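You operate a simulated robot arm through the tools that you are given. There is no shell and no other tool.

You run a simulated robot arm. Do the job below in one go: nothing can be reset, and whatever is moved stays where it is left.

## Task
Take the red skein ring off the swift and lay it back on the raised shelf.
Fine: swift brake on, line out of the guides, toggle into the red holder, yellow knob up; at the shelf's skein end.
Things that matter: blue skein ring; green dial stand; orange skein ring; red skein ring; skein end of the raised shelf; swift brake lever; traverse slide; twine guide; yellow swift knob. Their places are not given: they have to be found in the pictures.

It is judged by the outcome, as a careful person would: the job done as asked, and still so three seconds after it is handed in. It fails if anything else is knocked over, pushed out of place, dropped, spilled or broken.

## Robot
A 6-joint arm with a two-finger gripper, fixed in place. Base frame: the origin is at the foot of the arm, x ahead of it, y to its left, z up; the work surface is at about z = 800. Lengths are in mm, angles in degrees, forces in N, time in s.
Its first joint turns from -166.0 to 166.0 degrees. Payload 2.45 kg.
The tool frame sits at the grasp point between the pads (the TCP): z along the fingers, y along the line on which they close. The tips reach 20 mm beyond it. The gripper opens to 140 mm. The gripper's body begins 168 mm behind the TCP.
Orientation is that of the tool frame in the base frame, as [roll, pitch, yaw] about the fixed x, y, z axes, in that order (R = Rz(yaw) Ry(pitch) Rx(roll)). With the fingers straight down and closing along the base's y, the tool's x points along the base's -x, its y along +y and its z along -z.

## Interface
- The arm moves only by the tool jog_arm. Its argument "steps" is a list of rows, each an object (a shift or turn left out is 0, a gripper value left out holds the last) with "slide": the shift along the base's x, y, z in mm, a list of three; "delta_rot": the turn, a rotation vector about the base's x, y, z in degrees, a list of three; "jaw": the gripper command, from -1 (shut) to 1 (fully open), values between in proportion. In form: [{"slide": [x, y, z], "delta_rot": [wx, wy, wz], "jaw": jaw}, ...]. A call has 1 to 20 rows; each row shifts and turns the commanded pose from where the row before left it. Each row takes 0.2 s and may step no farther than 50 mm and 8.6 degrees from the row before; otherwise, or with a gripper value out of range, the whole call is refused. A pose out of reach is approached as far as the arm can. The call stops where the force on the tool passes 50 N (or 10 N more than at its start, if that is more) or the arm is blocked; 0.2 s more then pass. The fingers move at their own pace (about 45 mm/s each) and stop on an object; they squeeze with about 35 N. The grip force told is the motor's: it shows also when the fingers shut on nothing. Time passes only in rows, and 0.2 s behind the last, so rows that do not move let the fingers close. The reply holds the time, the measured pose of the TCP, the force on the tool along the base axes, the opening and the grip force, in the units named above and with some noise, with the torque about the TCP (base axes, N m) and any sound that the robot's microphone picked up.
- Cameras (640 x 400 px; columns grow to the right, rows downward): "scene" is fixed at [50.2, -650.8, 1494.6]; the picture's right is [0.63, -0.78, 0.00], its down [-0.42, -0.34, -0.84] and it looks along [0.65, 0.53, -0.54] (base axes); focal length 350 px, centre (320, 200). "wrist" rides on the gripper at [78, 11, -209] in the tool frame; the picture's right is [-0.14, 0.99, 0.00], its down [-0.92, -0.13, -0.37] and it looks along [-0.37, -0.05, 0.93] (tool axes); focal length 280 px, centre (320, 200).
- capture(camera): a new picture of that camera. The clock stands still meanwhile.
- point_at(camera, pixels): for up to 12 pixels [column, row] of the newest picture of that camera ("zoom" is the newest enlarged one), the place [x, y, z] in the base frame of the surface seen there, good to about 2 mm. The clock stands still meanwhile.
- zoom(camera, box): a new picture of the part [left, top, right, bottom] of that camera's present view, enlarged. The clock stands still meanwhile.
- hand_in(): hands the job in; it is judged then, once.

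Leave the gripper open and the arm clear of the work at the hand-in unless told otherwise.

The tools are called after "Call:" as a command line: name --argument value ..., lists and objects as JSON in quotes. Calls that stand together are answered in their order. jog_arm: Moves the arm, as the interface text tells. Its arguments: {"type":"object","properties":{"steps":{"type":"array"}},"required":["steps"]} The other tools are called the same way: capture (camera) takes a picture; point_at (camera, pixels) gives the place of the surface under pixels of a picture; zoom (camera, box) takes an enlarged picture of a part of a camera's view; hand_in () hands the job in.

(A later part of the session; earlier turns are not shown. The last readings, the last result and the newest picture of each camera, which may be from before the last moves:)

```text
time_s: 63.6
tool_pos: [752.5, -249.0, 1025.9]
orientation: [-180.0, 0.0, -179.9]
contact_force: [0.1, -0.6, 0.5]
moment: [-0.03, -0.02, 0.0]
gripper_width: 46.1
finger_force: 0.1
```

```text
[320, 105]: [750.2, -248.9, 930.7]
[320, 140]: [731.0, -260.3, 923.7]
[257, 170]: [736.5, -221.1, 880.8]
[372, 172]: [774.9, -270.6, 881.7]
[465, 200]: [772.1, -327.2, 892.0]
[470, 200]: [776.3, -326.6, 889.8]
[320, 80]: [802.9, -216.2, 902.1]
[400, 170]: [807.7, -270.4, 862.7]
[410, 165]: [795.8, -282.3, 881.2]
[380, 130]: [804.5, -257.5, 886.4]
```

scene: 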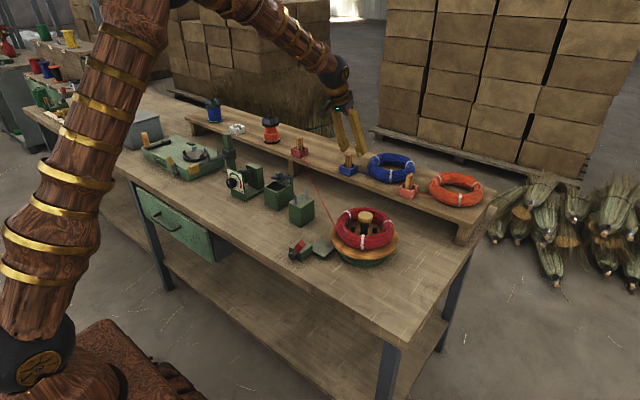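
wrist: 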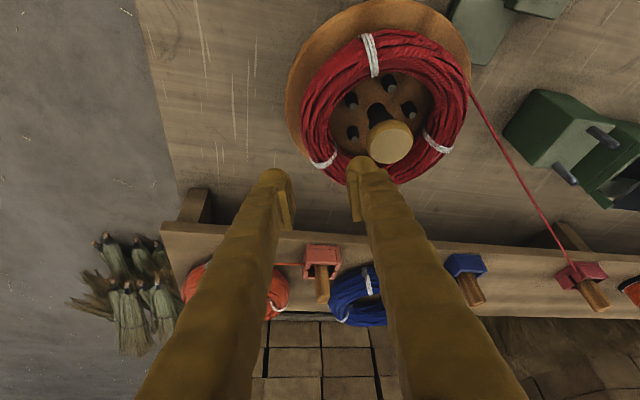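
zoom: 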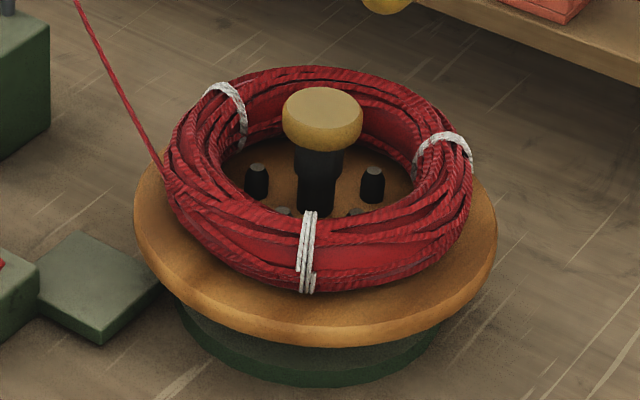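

The knob is up (z 930.7) and the ring's inner wall is at r≈54. I'll turn and tilt again while high up, and move to the offset approach point (773,-321), keeping well above the knob.

Call:
jog_arm --steps '[{"slide": [4, -15, 0], "delta_rot": [0, -8, 0]}, {"slide": [4, -15, 0], "delta_rot": [0, -8, 0]}, {"slide": [4, -15, 0], "delta_rot": [0, -8, 0]}, {"slide": [4, -15, 0], "delta_rot": [0, 0, 6]}, {"slide": [4, -11, 0], "delta_rot": [0, 0, 6]}, {"slide": [2, 0, 0], "delta_rot": [0, 0, 6]}, {"slide": [0, 0, 0]}, {"slide": [0, 0, 0]}]'

Call:
jog_arm --steps '[{"slide": [0, 0, 0]}]'

Call:
jog_arm --steps '[{"slide": [0, 0, 0]}]'

Call:
capture --camera "wrist"

```text
time_s: 65.4
tool_pos: [771.6, -321.6, 1025.5]
orientation: [180.0, 23.9, -162.0]
contact_force: [-0.8, -0.3, 0.9]
moment: [-0.02, 0.0, 0.01]
gripper_width: 46.3
finger_force: 0.1
```

```text
time_s: 65.8
tool_pos: [773.1, -321.0, 1025.9]
orientation: [179.9, 24.0, -162.0]
contact_force: [0.0, 0.1, 0.8]
moment: [-0.02, 0.0, -0.03]
gripper_width: 46.3
finger_force: 0.1
```

```text
time_s: 66.2
tool_pos: [773.0, -321.9, 1024.9]
orientation: [-180.0, 24.0, -162.0]
contact_force: [-0.4, 0.3, -0.2]
moment: [-0.01, 0.0, 0.01]
gripper_width: 46.1
finger_force: 0.0
```

```text
taken
```

wrist: 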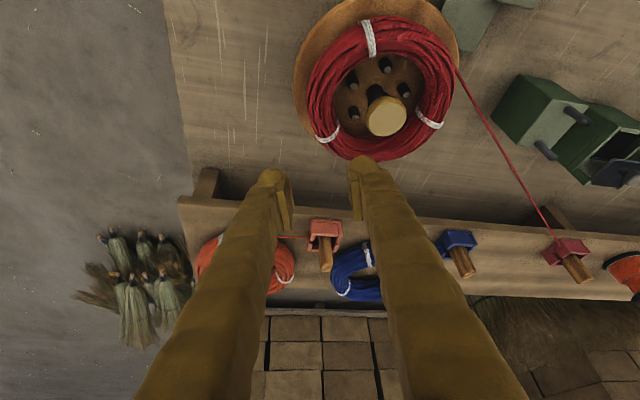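

The TCP is at (772.6,-321.5), as planned. I'll descend to z≈930 and check the inner finger against the knob.

Call:
jog_arm --steps '[{"slide": [0, 0, -40]}, {"slide": [0, 0, -30]}, {"slide": [0, 0, -15]}, {"slide": [0, 0, -10]}, {"slide": [0, 0, 0]}]'

Call:
zoom --camera "wrist" --box '[220, 20, 480, 220]'

Call:
point_at --camera "zoom" --pixels '[[350, 300], [370, 300], [380, 310], [430, 270], [330, 300], [320, 310]]'

Call:
zoom --camera "scene" --box '[325, 185, 405, 260]'

```text
time_s: 67.4
tool_pos: [770.9, -321.6, 930.9]
orientation: [-180.0, 24.0, -161.9]
contact_force: [0.4, -0.2, 0.0]
moment: [-0.04, -0.04, -0.01]
gripper_width: 45.9
finger_force: 0.1
```

```text
2.00 times, centred on (350, 120) of wrist
```

zoom: 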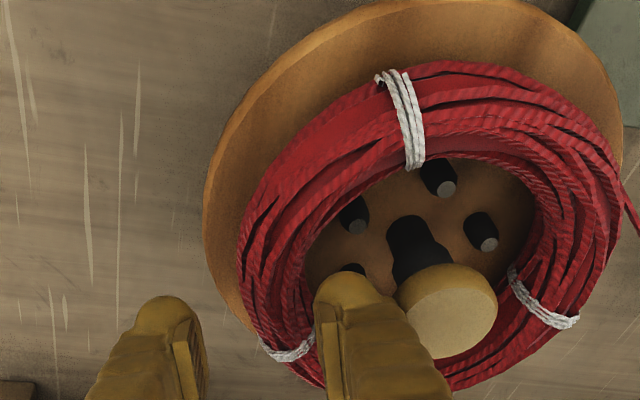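

```text
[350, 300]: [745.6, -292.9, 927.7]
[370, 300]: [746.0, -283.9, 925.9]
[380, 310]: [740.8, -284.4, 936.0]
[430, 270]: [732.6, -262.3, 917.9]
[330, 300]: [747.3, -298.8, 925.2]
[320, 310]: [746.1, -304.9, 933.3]
```

```text
5.33 times, centred on (365, 222) of scene
```

zoom: 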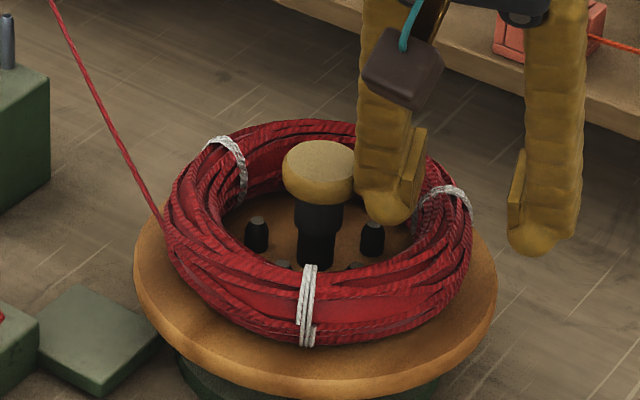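

The knob is still up with a visible gap, and the fingertip is inside the ring opening. I'll descend to about z 898 in small steps.

Call:
jog_arm --steps '[{"slide": [0, 0, -8]}, {"slide": [0, 0, -8]}, {"slide": [0, 0, -8]}, {"slide": [0, 0, -8]}, {"slide": [0, 0, 0]}]'

Call:
zoom --camera "scene" --box '[325, 185, 405, 260]'

Call:
zoom --camera "wrist" --box '[220, 20, 480, 220]'

```text
time_s: 68.6
tool_pos: [773.0, -321.4, 899.1]
orientation: [180.0, 24.0, -162.0]
contact_force: [0.4, -0.1, -0.2]
moment: [0.01, -0.01, -0.02]
gripper_width: 46.3
finger_force: 0.3
```

```text
5.33 times, centred on (365, 222) of scene
```

zoom: 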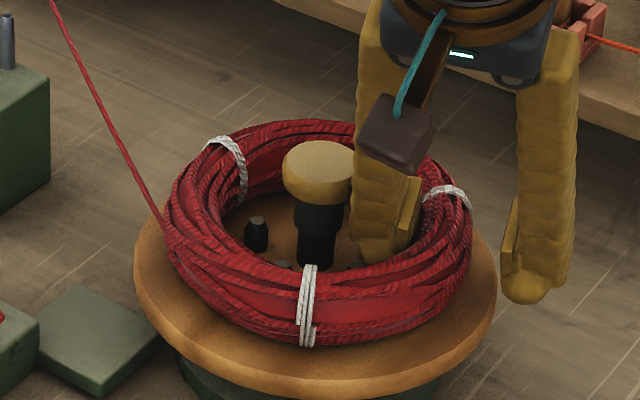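

```text
2.00 times, centred on (350, 120) of wrist
```

zoom: 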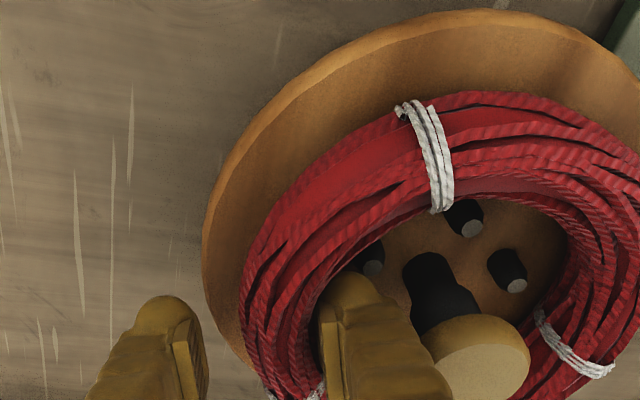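

No contact, and the knob is still up. I'll close on the tube.

Call:
jog_arm --steps '[{"slide": [0, 0, -1.5], "jaw": -0.5}, {"slide": [0, 0, 0], "jaw": -0.6}, {"slide": [0, 0, 0], "jaw": -1}, {"slide": [0, 0, 0]}, {"slide": [0, 0, 0]}, {"slide": [0, 0, 0]}]'

Call:
zoom --camera "scene" --box '[325, 185, 405, 260]'

Call:
zoom --camera "wrist" --box '[220, 20, 480, 220]'

```text
time_s: 70.0
tool_pos: [772.9, -321.6, 897.5]
orientation: [-180.0, 24.1, -162.0]
contact_force: [-0.7, 0.0, -0.1]
moment: [-0.03, -0.03, -0.03]
gripper_width: 22.5
finger_force: 35.5
```

```text
5.33 times, centred on (365, 222) of scene
```

zoom: 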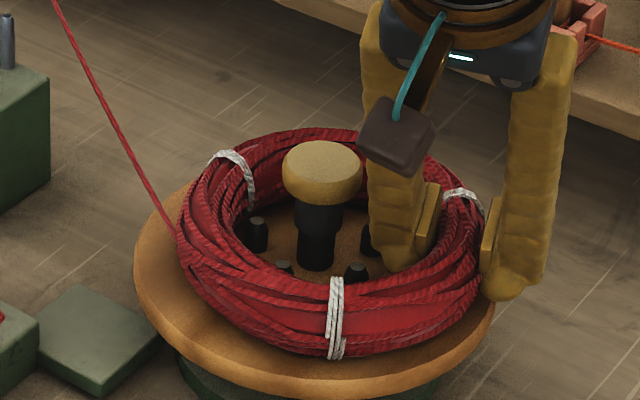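

```text
2.00 times, centred on (350, 120) of wrist
```

zoom: 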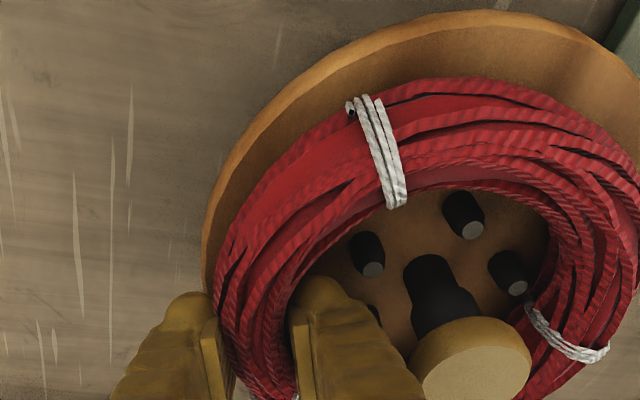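

The tube is gripped at 22.5 mm. I'll lift slowly and watch for sagging and for the knob.

Call:
jog_arm --steps '[{"slide": [0, 0, 4]}, {"slide": [0, 0, 8]}, {"slide": [0, 0, 12]}, {"slide": [0, 0, 12]}]'

Call:
zoom --camera "scene" --box '[325, 175, 405, 260]'

```text
time_s: 71.0
tool_pos: [770.0, -319.8, 934.0]
orientation: [-180.0, 23.9, -162.0]
contact_force: [0.0, 0.0, 0.4]
moment: [0.04, -0.02, 0.0]
gripper_width: 0.1
finger_force: 28.8
```

```text
4.71 times, centred on (365, 218) of scene
```

zoom: 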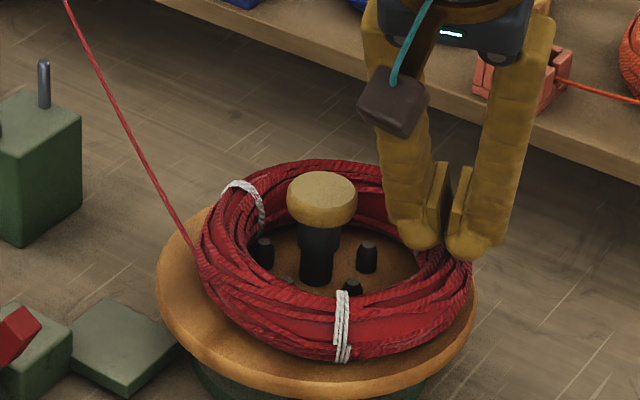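

The ring slipped off. It's still flat on the disc, the knob is still up, and the jaw closed to 0. I was gripping too high on the rounded tube. I'll check where the pads sit relative to the TCP, and where the ring is now.

Call:
zoom --camera "scene" --box '[370, 200, 395, 225]'

Call:
point_at --camera "zoom" --pixels '[[160, 140], [150, 260], [150, 320], [120, 350], [250, 140], [230, 300], [230, 350], [240, 250], [90, 340], [240, 395]]'

Call:
zoom --camera "scene" --box '[325, 195, 405, 270]'

Call:
point_at --camera "zoom" --pixels '[[325, 290], [340, 250], [215, 200], [200, 210], [180, 205], [230, 150], [300, 80], [470, 230], [460, 240], [450, 250], [340, 275], [320, 100]]'

```text
16.00 times, centred on (382, 212) of scene
```

zoom: 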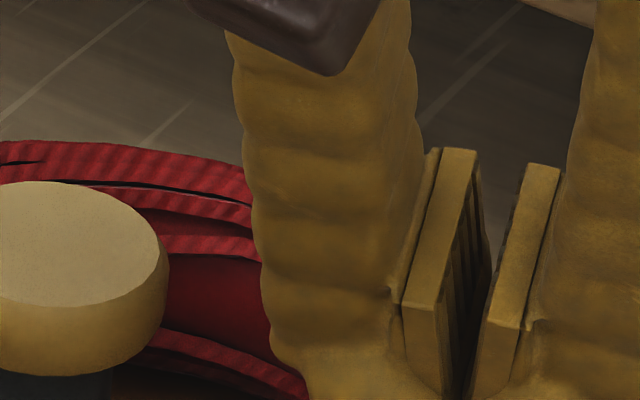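

```text
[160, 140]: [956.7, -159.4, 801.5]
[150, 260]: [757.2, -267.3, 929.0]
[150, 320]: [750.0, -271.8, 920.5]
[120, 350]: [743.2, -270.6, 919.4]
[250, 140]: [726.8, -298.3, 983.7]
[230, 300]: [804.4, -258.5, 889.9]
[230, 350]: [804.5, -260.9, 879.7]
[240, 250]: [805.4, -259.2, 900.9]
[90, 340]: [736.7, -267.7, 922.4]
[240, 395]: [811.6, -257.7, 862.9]
```

```text
5.33 times, centred on (365, 232) of scene
```

zoom: 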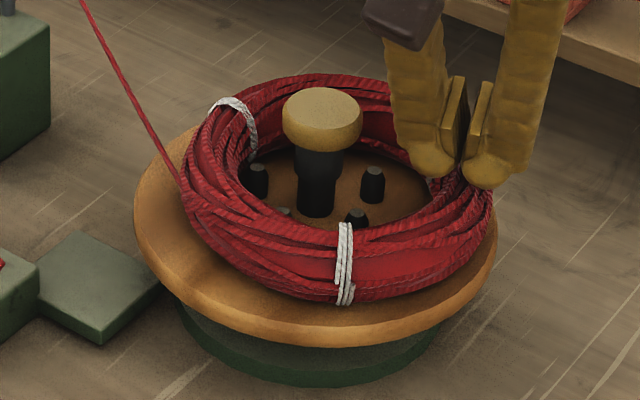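

```text
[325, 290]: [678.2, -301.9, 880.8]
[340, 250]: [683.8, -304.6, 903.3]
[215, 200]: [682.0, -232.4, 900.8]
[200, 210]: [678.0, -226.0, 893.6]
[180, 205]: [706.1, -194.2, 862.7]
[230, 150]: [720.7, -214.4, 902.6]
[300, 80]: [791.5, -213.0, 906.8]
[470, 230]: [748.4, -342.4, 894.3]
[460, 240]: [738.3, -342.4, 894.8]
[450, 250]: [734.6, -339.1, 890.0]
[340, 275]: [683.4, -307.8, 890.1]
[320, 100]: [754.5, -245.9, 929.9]
```

The tube's side walls are vertical between about z 880 and 900, so I need to grip deeper. A vertical tool allows this (tips at 864). For that I'd release on the shelf's near side, with TCP about (967,52). I'll first check empty-handed that a vertical tool with closing along x reaches there.

Call:
jog_arm --steps '[{"slide": [0, 0, 45]}, {"slide": [0, 0, 45]}, {"slide": [0, 0, 40], "delta_rot": [-2.47, 7.61, 0]}, {"slide": [0, 0, 0], "delta_rot": [-2.47, 7.61, 0]}, {"slide": [0, 0, 0], "delta_rot": [-2.47, 7.61, 0]}, {"slide": [15, 28, 0], "delta_rot": [0, 0, -8.3]}, {"slide": [15, 28, 0], "delta_rot": [0, 0, -8.3]}, {"slide": [15, 28, 0], "delta_rot": [0, 0, -8.3]}, {"slide": [15, 28, 0], "delta_rot": [0, 0, -8.3]}, {"slide": [15, 28, 0], "delta_rot": [0, 0, -8.3]}, {"slide": [15, 28, 0], "delta_rot": [0, 0, -8.3]}, {"slide": [15, 28, 0], "delta_rot": [0, 0, -8.3]}, {"slide": [15, 28, 0], "delta_rot": [0, 0, -8.3]}, {"slide": [15, 28, 0], "delta_rot": [0, 0, -8.3]}, {"slide": [15, 28, 0], "delta_rot": [0, 0, -8.3]}, {"slide": [15, 28, 0], "delta_rot": [0, 0, -8.3]}, {"slide": [15, 28, 0], "delta_rot": [0, 0, -8.3]}, {"slide": [15, 36, 0], "delta_rot": [0, 0, -8.4]}]'

Call:
jog_arm --steps '[{"slide": [5, 0, -30]}, {"slide": [0, 0, -35]}, {"slide": [0, 0, -35]}, {"slide": [0, 0, -20]}, {"slide": [0, 0, 0]}]'

Call:
capture --camera "scene"

Call:
capture --camera "wrist"

```text
time_s: 74.8
tool_pos: [968.4, 50.5, 1065.2]
orientation: [180.0, 0.1, 89.9]
contact_force: [-0.3, -0.2, 0.1]
moment: [0.06, 0.0, -0.03]
gripper_width: 0.1
finger_force: 29.6
```

```text
time_s: 76.0
tool_pos: [971.7, 50.5, 944.0]
orientation: [-179.9, -0.1, 90.0]
contact_force: [-0.3, 0.0, 0.0]
moment: [0.0, 0.01, 0.04]
gripper_width: 0.1
finger_force: 29.7
```

```text
taken
```

scene: 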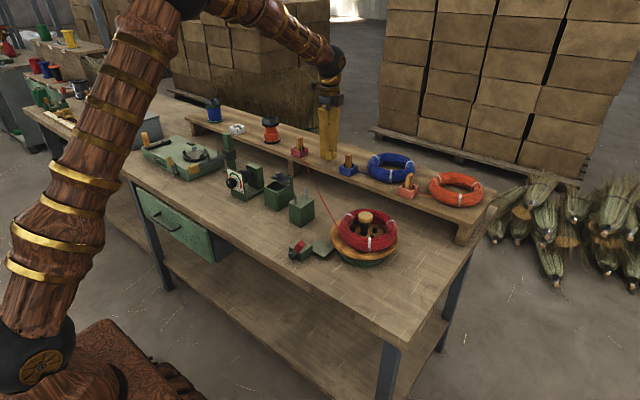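

```text
taken
```

wrist: 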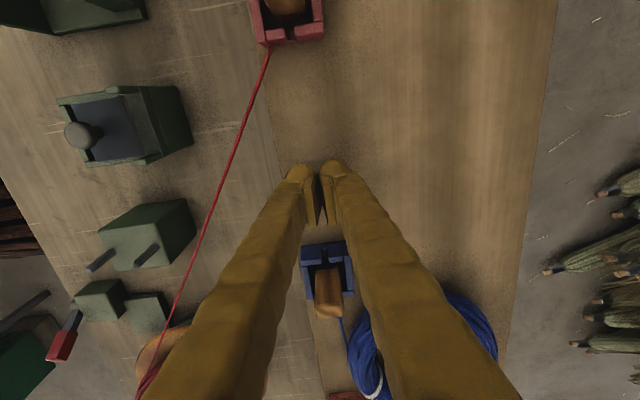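

This reaches well. The red toggle and line are undisturbed, and the shelf spot is clear. I'll test 15 mm further out at a lower z too.

Call:
jog_arm --steps '[{"slide": [12, 0, -8]}, {"slide": [0, 0, -10]}, {"slide": [0, 0, 0]}]'

```text
time_s: 76.8
tool_pos: [982.1, 50.0, 926.3]
orientation: [180.0, 0.0, 90.0]
contact_force: [0.4, 0.1, 0.6]
moment: [0.01, 0.0, 0.02]
gripper_width: 0.1
finger_force: 30.2
```

A vertical tool reaches (982,50,926), so the ring centre can be at about (1050,52). I'll return above the swift on the same path, with a grip opening of 38 mm.

Call:
jog_arm --steps '[{"slide": [-3, 0, 45]}, {"slide": [0, 0, 45]}, {"slide": [0, 0, 45]}, {"slide": [-16, -28.9, 0], "delta_rot": [0, 0, 8.3], "jaw": -0.457}, {"slide": [-16, -28.9, 0], "delta_rot": [0, 0, 8.3]}, {"slide": [-16, -28.9, 0], "delta_rot": [0, 0, 8.3]}, {"slide": [-16, -28.9, 0], "delta_rot": [0, 0, 8.3]}, {"slide": [-16, -28.9, 0], "delta_rot": [0, 0, 8.3]}, {"slide": [-16, -28.9, 0], "delta_rot": [0, 0, 8.3]}, {"slide": [-16, -28.9, 0], "delta_rot": [0, 0, 8.3]}, {"slide": [-16, -28.9, 0], "delta_rot": [0, 0, 8.3]}, {"slide": [-16, -28.9, 0], "delta_rot": [0, 0, 8.3]}, {"slide": [-16, -28.9, 0], "delta_rot": [0, 0, 8.3]}, {"slide": [-16, -28.9, 0], "delta_rot": [0, 0, 8.3]}, {"slide": [-16, -28.9, 0], "delta_rot": [0, 0, 8.3]}, {"slide": [-16, -28.9, 0], "delta_rot": [0, 0, 8.4]}, {"slide": [0, 0, 0]}, {"slide": [0, 0, 0]}]'

Call:
jog_arm --steps '[{"slide": [0, 0, -20]}, {"slide": [0, 0, 0]}]'

Call:
capture --camera "wrist"

Call:
zoom --camera "wrist" --box '[270, 20, 450, 180]'

Call:
point_at --camera "zoom" --pixels '[[300, 60], [120, 200], [430, 250], [290, 330], [260, 120], [220, 180], [340, 180], [310, 240], [200, 250], [330, 260], [200, 300], [390, 180]]'

```text
time_s: 80.6
tool_pos: [772.9, -323.7, 1058.2]
orientation: [180.0, 0.0, -162.1]
contact_force: [-0.4, 0.6, -0.4]
moment: [0.01, 0.02, 0.02]
gripper_width: 38.1
finger_force: 0.0
```

```text
time_s: 81.2
tool_pos: [773.5, -324.0, 1038.2]
orientation: [180.0, 0.0, -162.0]
contact_force: [-0.7, 0.9, -0.9]
moment: [0.02, 0.01, -0.01]
gripper_width: 37.8
finger_force: 0.1
```

```text
taken
```

wrist: 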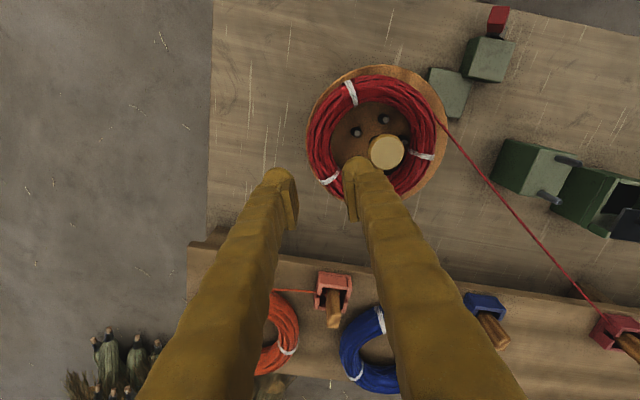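

```text
2.50 times, centred on (360, 100) of wrist
```

zoom: 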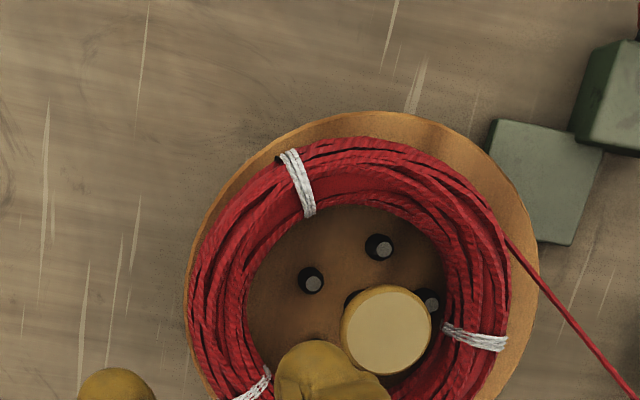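

```text
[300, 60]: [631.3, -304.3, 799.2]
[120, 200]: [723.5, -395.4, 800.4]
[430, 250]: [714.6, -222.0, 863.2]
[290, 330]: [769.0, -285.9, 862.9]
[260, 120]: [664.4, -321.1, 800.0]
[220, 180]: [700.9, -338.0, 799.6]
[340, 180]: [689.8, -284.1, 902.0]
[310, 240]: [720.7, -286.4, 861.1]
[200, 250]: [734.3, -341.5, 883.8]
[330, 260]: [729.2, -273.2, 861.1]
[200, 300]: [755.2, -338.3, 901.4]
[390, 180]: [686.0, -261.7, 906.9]
```

Call:
point_at --camera "wrist" --pixels '[[330, 181], [322, 184], [350, 92], [420, 156], [386, 152]]'

Call:
zoom --camera "scene" --box '[325, 175, 405, 260]'

```text
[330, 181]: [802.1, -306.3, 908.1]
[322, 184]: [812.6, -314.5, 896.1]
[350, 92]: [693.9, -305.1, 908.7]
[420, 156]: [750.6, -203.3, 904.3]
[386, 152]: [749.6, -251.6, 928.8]
```

```text
4.71 times, centred on (365, 218) of scene
```

zoom: 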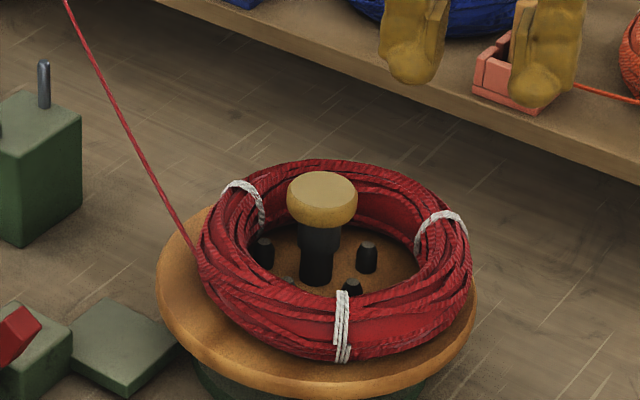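

The tie near the grip is at azimuth -41°, so the pads won't touch it. I'll descend vertically at (771.5,-325) to z≈915 and check.

Call:
jog_arm --steps '[{"slide": [-1.5, -1, -40]}, {"slide": [0, 0, -40]}, {"slide": [0, 0, -30]}, {"slide": [0, 0, -12]}, {"slide": [0, 0, 0]}]'

Call:
zoom --camera "scene" --box '[325, 185, 405, 260]'

Call:
zoom --camera "wrist" --box '[220, 60, 480, 240]'

```text
time_s: 82.4
tool_pos: [772.2, -325.8, 918.0]
orientation: [180.0, 0.0, -162.0]
contact_force: [0.3, 0.4, -0.6]
moment: [0.02, 0.02, 0.04]
gripper_width: 37.8
finger_force: 0.1
```

```text
5.33 times, centred on (365, 222) of scene
```

zoom: 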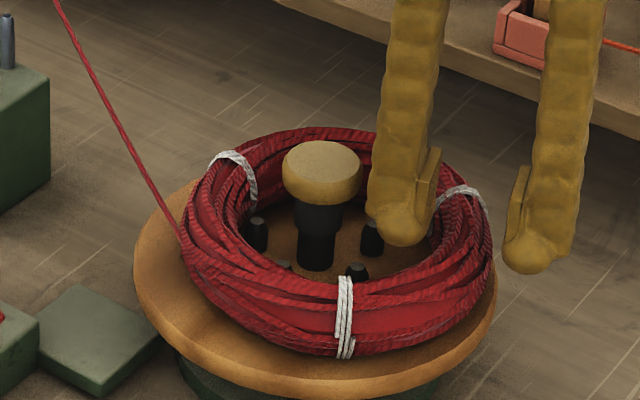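

```text
2.22 times, centred on (350, 150) of wrist
```

zoom: 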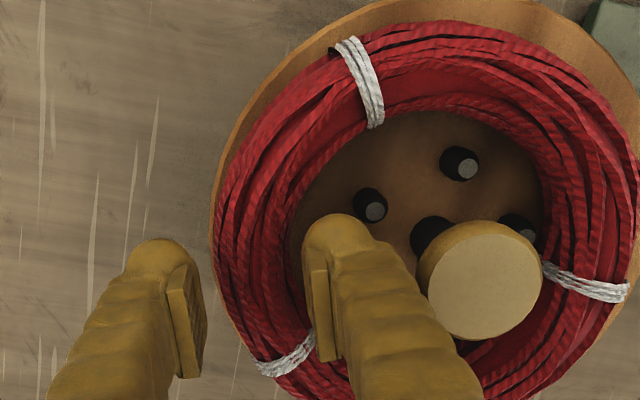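

It's clear of the knob and straddling the tube. I'll go down to about z 885 in small steps.

Call:
jog_arm --steps '[{"slide": [-0.5, 0.5, -8]}, {"slide": [0, 0, -8]}, {"slide": [0, 0, -6]}, {"slide": [0, 0, -6]}, {"slide": [0, 0, -4]}, {"slide": [0, 0, 0]}]'

Call:
zoom --camera "wrist" --box '[220, 60, 480, 240]'

Call:
zoom --camera "scene" --box '[325, 185, 405, 260]'

```text
time_s: 83.8
tool_pos: [771.6, -325.5, 886.6]
orientation: [-179.9, 0.0, -162.1]
contact_force: [0.0, -0.6, -0.3]
moment: [0.02, 0.0, -0.02]
gripper_width: 38.0
finger_force: 0.0
```

```text
2.22 times, centred on (350, 150) of wrist
```

zoom: 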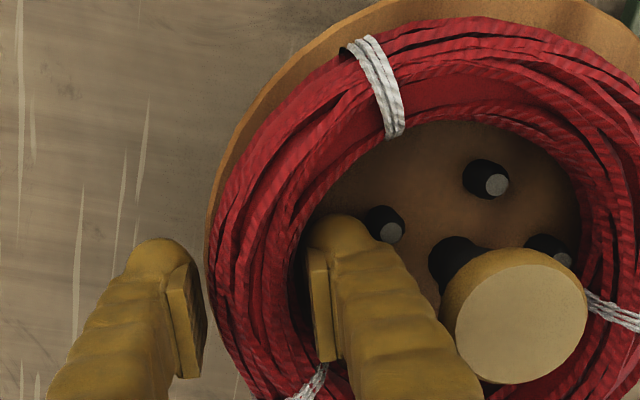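

```text
5.33 times, centred on (365, 222) of scene
```

zoom: 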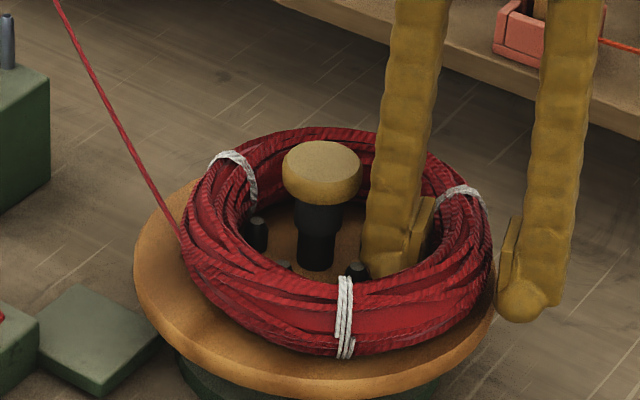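

There's no contact and the tips are just above the disc. I'll go 2 mm lower, close, and read the width.

Call:
jog_arm --steps '[{"slide": [0, 0, -2], "jaw": -0.6}, {"slide": [0, 0, 0], "jaw": -1}, {"slide": [0, 0, 0]}, {"slide": [0, 0, 0]}, {"slide": [0, 0, 0]}]'

Call:
zoom --camera "scene" --box '[325, 185, 405, 260]'

```text
time_s: 85.0
tool_pos: [771.2, -327.4, 884.6]
orientation: [-180.0, -0.1, -161.9]
contact_force: [9.3, 5.0, 0.4]
moment: [0.06, -0.15, -0.83]
gripper_width: 16.7
finger_force: 35.1
```

```text
5.33 times, centred on (365, 222) of scene
```

zoom: 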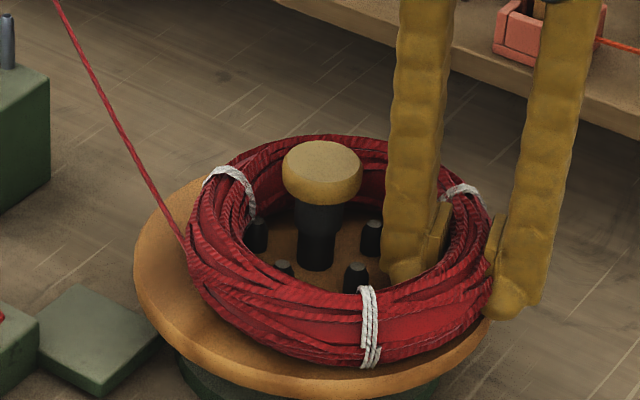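

It's gripped at 16.7 mm with 35 N. I'll lift just a few mm and check that the grip holds.

Call:
jog_arm --steps '[{"slide": [0, 0, 2]}, {"slide": [0, 0, 2]}, {"slide": [0, 0, 2]}]'

Call:
zoom --camera "scene" --box '[325, 185, 405, 260]'

Call:
zoom --camera "wrist" --box '[220, 60, 480, 240]'

```text
time_s: 85.8
tool_pos: [771.1, -326.3, 890.9]
orientation: [179.9, 0.0, -161.9]
contact_force: [9.1, 8.9, -1.9]
moment: [-0.06, -0.13, -0.87]
gripper_width: 17.1
finger_force: 34.6
```

```text
5.33 times, centred on (365, 222) of scene
```

zoom: 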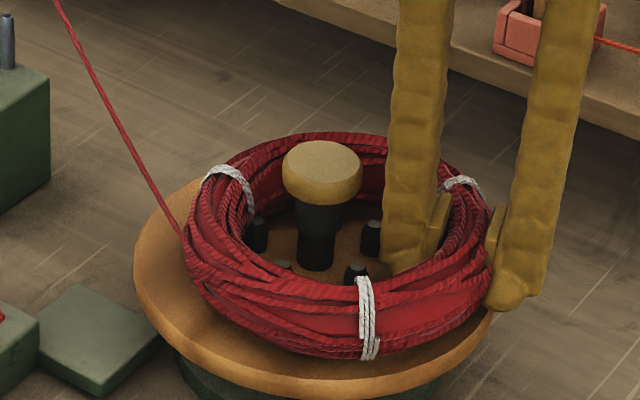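

```text
2.22 times, centred on (350, 150) of wrist
```

zoom: 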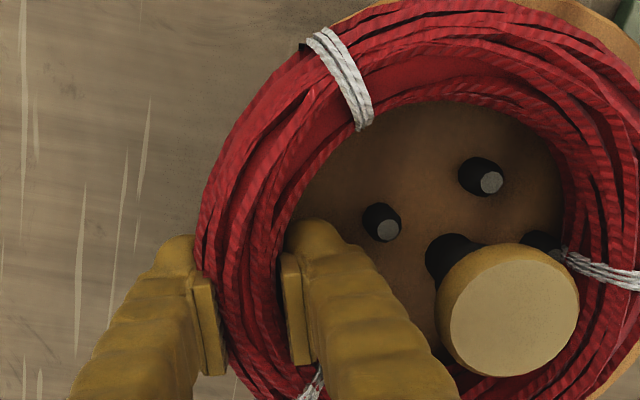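

The ring is rising with the pads, but it's pushed outward so its far side presses on a peg (z torque -0.87 N m). I'll ease it back 7 mm toward the swift centre to unload that, then lift further.

Call:
jog_arm --steps '[{"slide": [-1, 2.5, 0]}, {"slide": [-1, 2.5, 0]}, {"slide": [0, 1.7, 0]}, {"slide": [0, 0, 0]}]'

Call:
zoom --camera "wrist" --box '[220, 0, 540, 220]'

```text
time_s: 86.8
tool_pos: [770.1, -318.1, 890.8]
orientation: [179.9, 0.0, -162.1]
contact_force: [2.1, 1.4, -0.9]
moment: [0.02, -0.05, -0.25]
gripper_width: 15.9
finger_force: 34.8
```

```text
1.82 times, centred on (380, 110) of wrist
```

zoom: 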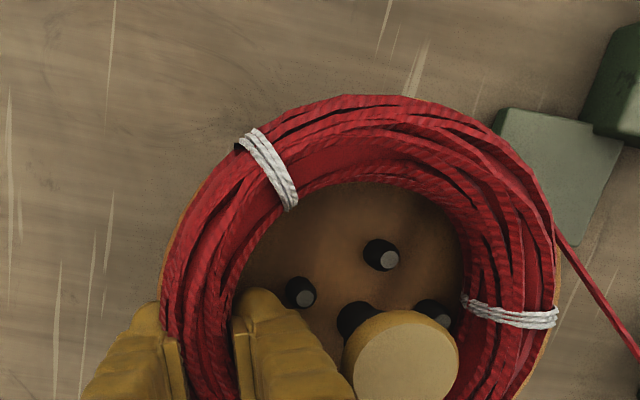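

The side load is gone. I'll keep lifting in small steps and watch the width.

Call:
jog_arm --steps '[{"slide": [0, 0, 2]}, {"slide": [0, 0, 2]}, {"slide": [0, 0, 2]}, {"slide": [0, 0, 2]}]'

Call:
zoom --camera "scene" --box '[325, 185, 405, 260]'

```text
time_s: 87.8
tool_pos: [769.4, -318.7, 897.4]
orientation: [-180.0, 0.0, -162.0]
contact_force: [0.0, 0.3, -1.9]
moment: [-0.06, -0.03, 0.0]
gripper_width: 15.8
finger_force: 35.1
```

```text
5.33 times, centred on (365, 222) of scene
```

zoom: 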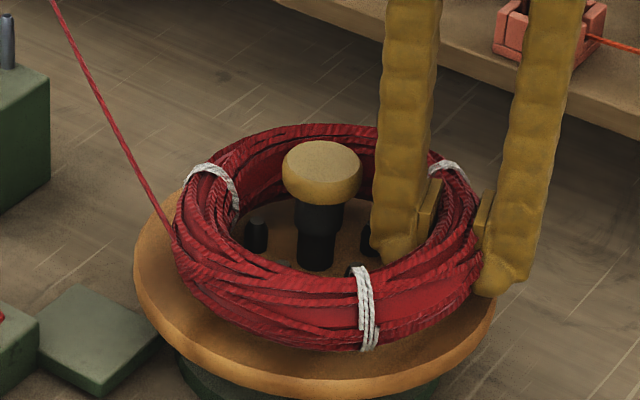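

The grip holds, and the ring's weight shows as about -2 N. I'll continue lifting.

Call:
jog_arm --steps '[{"slide": [0, 0, 4]}, {"slide": [0, 0, 4]}, {"slide": [0, 0, 4]}, {"slide": [0, 0, 4]}, {"slide": [0, 0, 4]}]'

Call:
zoom --camera "scene" --box '[325, 175, 405, 260]'

Call:
capture --camera "wrist"

```text
time_s: 89.0
tool_pos: [769.1, -318.6, 919.6]
orientation: [-179.9, 0.1, -161.9]
contact_force: [0.0, 0.6, -1.1]
moment: [-0.06, -0.06, 0.0]
gripper_width: 15.8
finger_force: 35.0
```

```text
4.71 times, centred on (365, 218) of scene
```

zoom: 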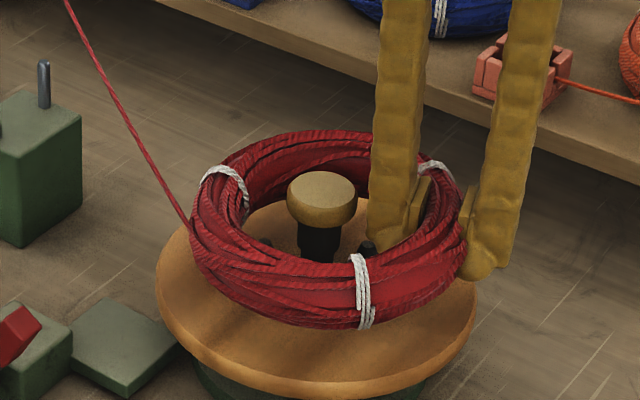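

```text
taken
```

wrist: 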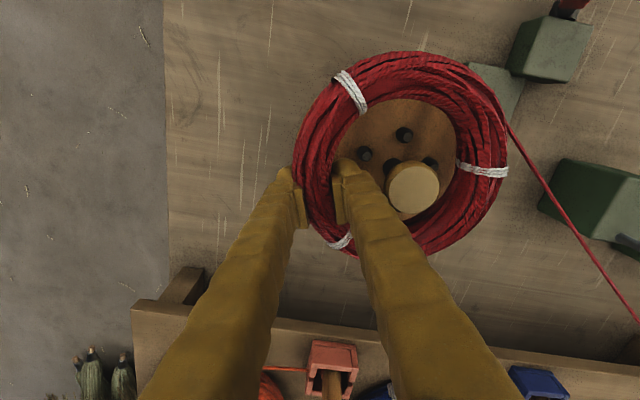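

The ring is held level and has lifted about 35 mm, with the knob still up. I'll lift straight up well above the knob.

Call:
jog_arm --steps '[{"slide": [0, 0, 6]}, {"slide": [0, 0, 8]}, {"slide": [0, 0, 10]}, {"slide": [0, 0, 12]}, {"slide": [0, 0, 12]}, {"slide": [0, 0, 12]}, {"slide": [0, 0, 15]}, {"slide": [0, 0, 15]}, {"slide": [0, 0, 15]}, {"slide": [0, 0, 10]}, {"slide": [0, 0, 5]}]'

Call:
capture --camera "scene"

Call:
zoom --camera "scene" --box '[305, 145, 425, 270]'

```text
time_s: 91.4
tool_pos: [768.6, -319.9, 1037.4]
orientation: [180.0, -0.1, -162.0]
contact_force: [1.1, 0.2, -1.4]
moment: [-0.08, -0.04, -0.02]
gripper_width: 15.7
finger_force: 35.1
```

```text
taken
```

scene: 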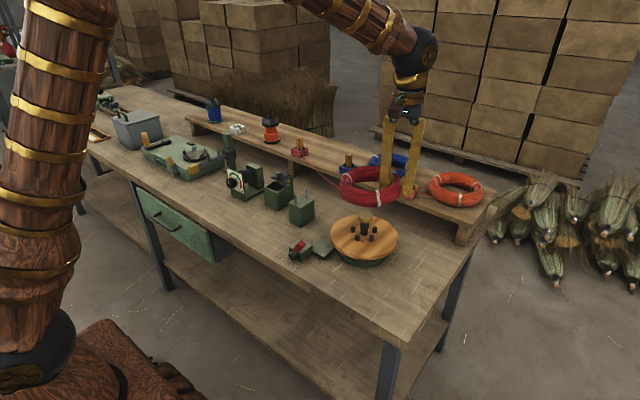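

```text
3.20 times, centred on (365, 208) of scene
```

zoom: 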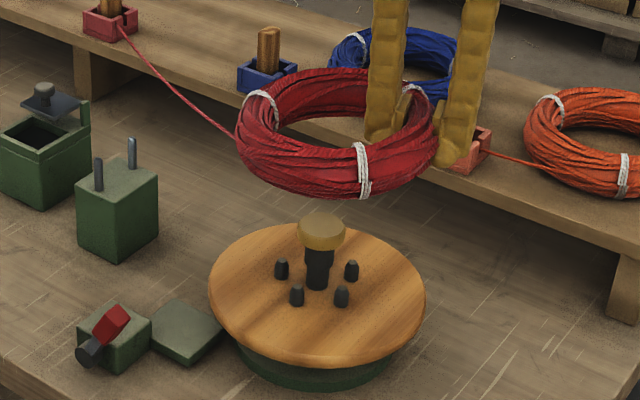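

The ring is off the swift and level. The knob is up, the brake is on, and the toggle is undisturbed. I'll measure the ring's height in the grip before carrying it.

Call:
point_at --camera "zoom" --pixels '[[320, 74], [300, 165], [300, 180], [300, 190], [245, 130], [240, 140], [420, 170], [355, 190], [320, 225], [400, 100], [280, 140]]'

```text
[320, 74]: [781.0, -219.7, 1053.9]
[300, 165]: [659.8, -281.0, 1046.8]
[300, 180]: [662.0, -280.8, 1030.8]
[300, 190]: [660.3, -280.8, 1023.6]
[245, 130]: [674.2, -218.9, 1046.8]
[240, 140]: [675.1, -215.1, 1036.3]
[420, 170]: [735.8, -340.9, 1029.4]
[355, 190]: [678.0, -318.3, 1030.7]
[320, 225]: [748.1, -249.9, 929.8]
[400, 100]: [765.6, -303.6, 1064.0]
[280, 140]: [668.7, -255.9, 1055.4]
```

The ring centre sits (-31.6,+62) from the TCP. After the -108° turn it will sit (+69,+11) from the TCP, with its underside about 28 mm below the TCP. I'll carry it at height to TCP (981,44), turning gradually.

Call:
jog_arm --steps '[{"slide": [5, 10, 10], "delta_rot": [0, 0, -3]}, {"slide": [10, 18, 10], "delta_rot": [0, 0, -5.5]}, {"slide": [11, 18.7, 5], "delta_rot": [0, 0, -5.5]}, {"slide": [11, 18.7, 0], "delta_rot": [0, 0, -5.5]}, {"slide": [11, 18.7, 0], "delta_rot": [0, 0, -5.5]}, {"slide": [11, 18.7, 0], "delta_rot": [0, 0, -5.5]}, {"slide": [11, 18.7, 0], "delta_rot": [0, 0, -5.5]}, {"slide": [11, 18.7, 0], "delta_rot": [0, 0, -5.5]}, {"slide": [11, 18.7, 0], "delta_rot": [0, 0, -5.5]}, {"slide": [11, 18.7, 0], "delta_rot": [0, 0, -5.5]}, {"slide": [11, 18.7, 0], "delta_rot": [0, 0, -5.5]}, {"slide": [11, 18.7, 0], "delta_rot": [0, 0, -5.5]}, {"slide": [11, 18.7, 0], "delta_rot": [0, 0, -5.5]}, {"slide": [11, 18.7, 0], "delta_rot": [0, 0, -5.5]}, {"slide": [11, 18.7, 0], "delta_rot": [0, 0, -5.5]}, {"slide": [11, 18.7, 0], "delta_rot": [0, 0, -5.5]}, {"slide": [11, 18.7, 0], "delta_rot": [0, 0, -5.5]}, {"slide": [11, 18.7, 0], "delta_rot": [0, 0, -5.5]}, {"slide": [11, 18.7, 0], "delta_rot": [0, 0, -5.5]}, {"slide": [10, 18, 0], "delta_rot": [0, 0, -5.5]}]'

Call:
capture --camera "scene"

Call:
capture --camera "wrist"

```text
time_s: 95.6
tool_pos: [982.3, 44.4, 1063.8]
orientation: [-180.0, 0.0, 90.4]
contact_force: [0.0, -0.3, -1.8]
moment: [-0.04, 0.1, 0.01]
gripper_width: 15.4
finger_force: 35.0
```

```text
taken
```

scene: 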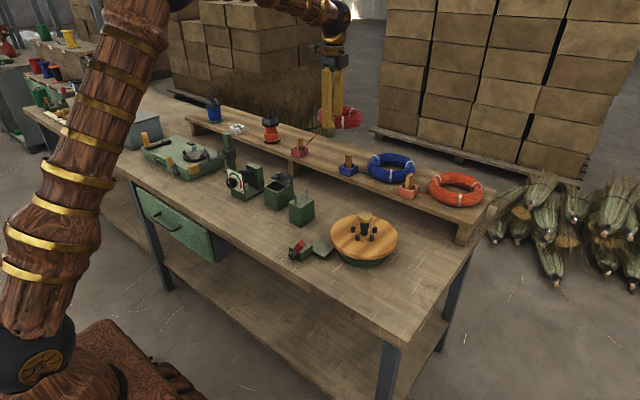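

```text
taken
```

wrist: 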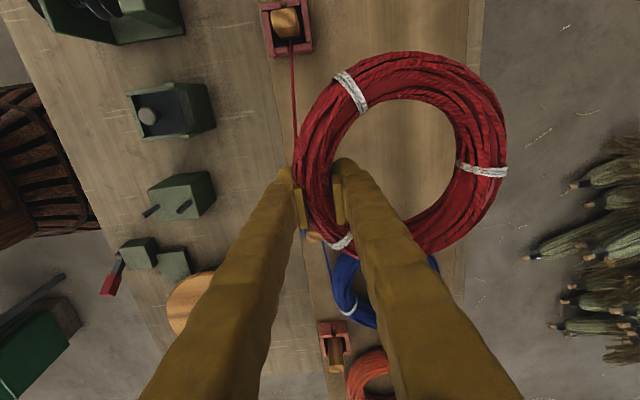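

The ring hangs over the shelf. I'll check its real position over the shelf before lowering.

Call:
point_at --camera "wrist" --pixels '[[400, 62], [497, 130], [490, 200], [430, 245], [310, 170], [400, 95], [460, 150], [420, 215], [345, 280], [320, 280], [305, 240], [475, 30]]'

Call:
zoom --camera "scene" --box '[280, 90, 400, 190]'

Call:
point_at --camera "zoom" --pixels '[[300, 180], [310, 195], [330, 205], [360, 205], [400, 190], [420, 170], [430, 160], [400, 150], [260, 280], [210, 90]]'

```text
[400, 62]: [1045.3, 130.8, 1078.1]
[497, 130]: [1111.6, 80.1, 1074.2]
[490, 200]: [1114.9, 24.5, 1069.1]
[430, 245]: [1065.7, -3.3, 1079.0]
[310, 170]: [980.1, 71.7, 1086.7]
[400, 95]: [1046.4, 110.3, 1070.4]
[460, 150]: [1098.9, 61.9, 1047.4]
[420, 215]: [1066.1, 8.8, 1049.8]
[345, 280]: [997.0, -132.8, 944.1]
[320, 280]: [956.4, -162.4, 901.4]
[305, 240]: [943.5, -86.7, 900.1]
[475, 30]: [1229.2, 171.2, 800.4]
```

```text
4.00 times, centred on (340, 140) of scene
```

zoom: 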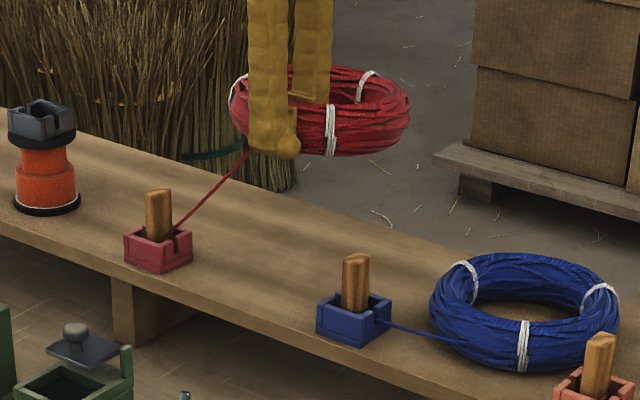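

```text
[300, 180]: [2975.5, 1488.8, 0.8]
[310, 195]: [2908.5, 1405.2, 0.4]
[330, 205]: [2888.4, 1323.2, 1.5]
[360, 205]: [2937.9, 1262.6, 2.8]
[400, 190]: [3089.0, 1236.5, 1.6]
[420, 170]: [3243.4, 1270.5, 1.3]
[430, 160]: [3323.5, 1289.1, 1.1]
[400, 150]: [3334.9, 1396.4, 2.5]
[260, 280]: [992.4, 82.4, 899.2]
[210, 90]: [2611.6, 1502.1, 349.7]
```

The ring is centred near (1047,58): all on the shelf, and clear of the red holder and the blue ring. Its far side droops about 10 mm. I'll lower it to just above the shelf.

Call:
jog_arm --steps '[{"slide": [0, 0, -20]}, {"slide": [0, 0, -25]}, {"slide": [0, 0, -25]}, {"slide": [0, 0, -20]}, {"slide": [0, 0, -15]}, {"slide": [0, 0, -10]}, {"slide": [0, 0, -4]}, {"slide": [0, 0, -4]}, {"slide": [0, 0, -4]}]'

Call:
zoom --camera "scene" --box '[280, 100, 400, 200]'

```text
time_s: 97.6
tool_pos: [982.1, 44.8, 935.0]
orientation: [-180.0, -0.1, 90.5]
contact_force: [0.6, 0.2, -1.1]
moment: [-0.02, 0.1, -0.02]
gripper_width: 15.9
finger_force: 35.1
```

```text
4.00 times, centred on (340, 150) of scene
```

zoom: 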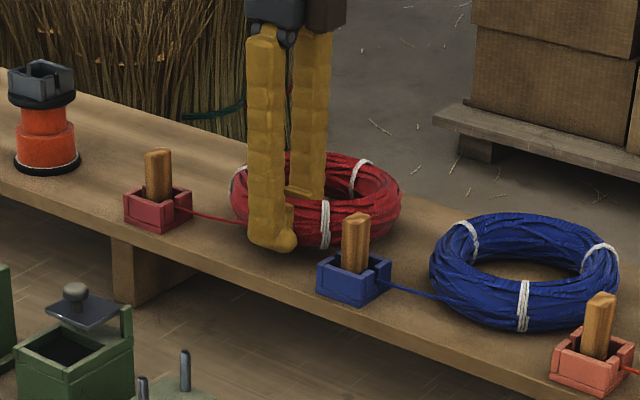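

It's nearly down, with no contact yet. I'll keep going in 2 mm steps and watch the force.

Call:
jog_arm --steps '[{"slide": [0, 0, -2]}, {"slide": [0, 0, -2]}, {"slide": [0, 0, -2]}, {"slide": [0, 0, 0]}]'

Call:
capture --camera "wrist"

Call:
point_at --camera "wrist" --pixels '[[400, 62], [497, 130], [490, 180], [420, 250], [310, 170], [310, 150]]'

```text
time_s: 98.6
tool_pos: [981.0, 44.9, 931.1]
orientation: [180.0, 0.0, 90.5]
contact_force: [-0.5, -0.9, -0.4]
moment: [-0.04, -0.03, -0.03]
gripper_width: 15.7
finger_force: 34.6
```

```text
taken
```

wrist: 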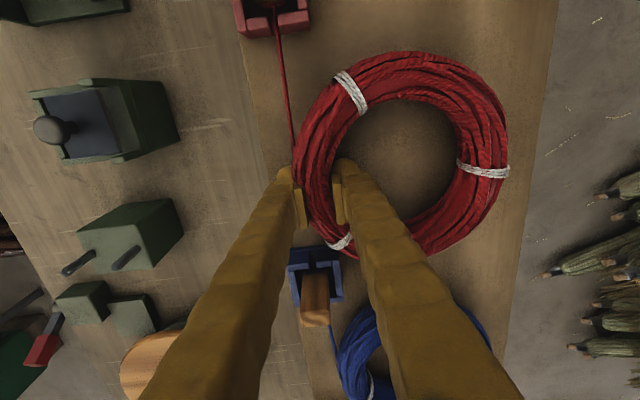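

```text
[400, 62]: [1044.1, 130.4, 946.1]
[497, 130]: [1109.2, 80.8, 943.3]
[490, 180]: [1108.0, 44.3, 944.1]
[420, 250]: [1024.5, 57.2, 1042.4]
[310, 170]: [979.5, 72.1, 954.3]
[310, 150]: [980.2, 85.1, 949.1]
```

The far side has touched: its top is at z≈944 and the droop moment is gone. The near side is still about 8 mm high. I'll lower gently to TCP z≈925, which keeps the tips above the shelf.

Call:
jog_arm --steps '[{"slide": [0, 0, -2]}, {"slide": [0, 0, -1.5]}, {"slide": [0, 0, -1.5]}, {"slide": [0, 0, -1]}, {"slide": [0, 0, 0]}]'

Call:
point_at --camera "wrist" --pixels '[[310, 170]]'

```text
time_s: 99.8
tool_pos: [980.4, 44.0, 923.6]
orientation: [-180.0, 0.1, 90.5]
contact_force: [0.2, -1.7, 0.3]
moment: [-0.01, -0.04, -0.04]
gripper_width: 15.6
finger_force: 34.5
```

```text
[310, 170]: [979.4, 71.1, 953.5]
```

The height is right and the forces are tiny. I'll open to about 40 mm and check before lifting.

Call:
jog_arm --steps '[{"slide": [0, 0, 0], "jaw": -0.7}, {"slide": [0, 0, 0], "jaw": -0.55}, {"slide": [0, 0, 0], "jaw": -0.4}, {"slide": [0, 0, 0]}, {"slide": [0, 0, 0]}]'

Call:
capture --camera "wrist"

Call:
zoom --camera "scene" --box '[280, 100, 400, 200]'

```text
time_s: 101.0
tool_pos: [981.8, 44.7, 925.4]
orientation: [180.0, 0.0, 90.5]
contact_force: [-0.3, -0.4, 0.7]
moment: [0.04, 0.02, 0.01]
gripper_width: 41.9
finger_force: 0.2
```

```text
taken
```

wrist: 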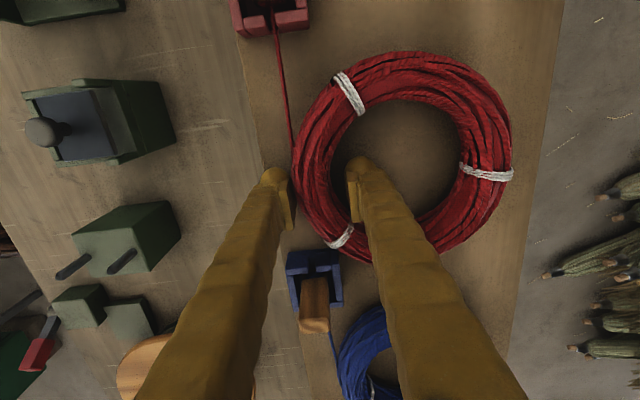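

```text
4.00 times, centred on (340, 150) of scene
```

zoom: 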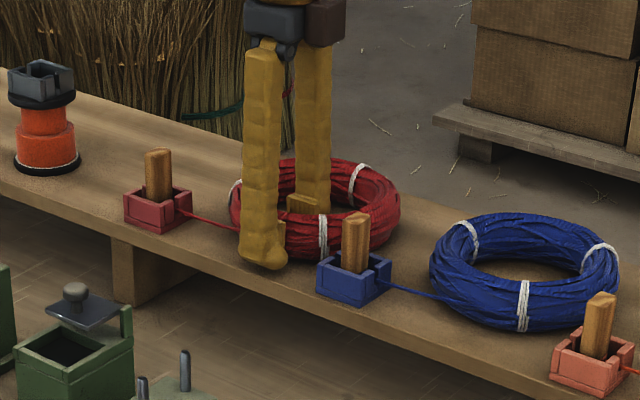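

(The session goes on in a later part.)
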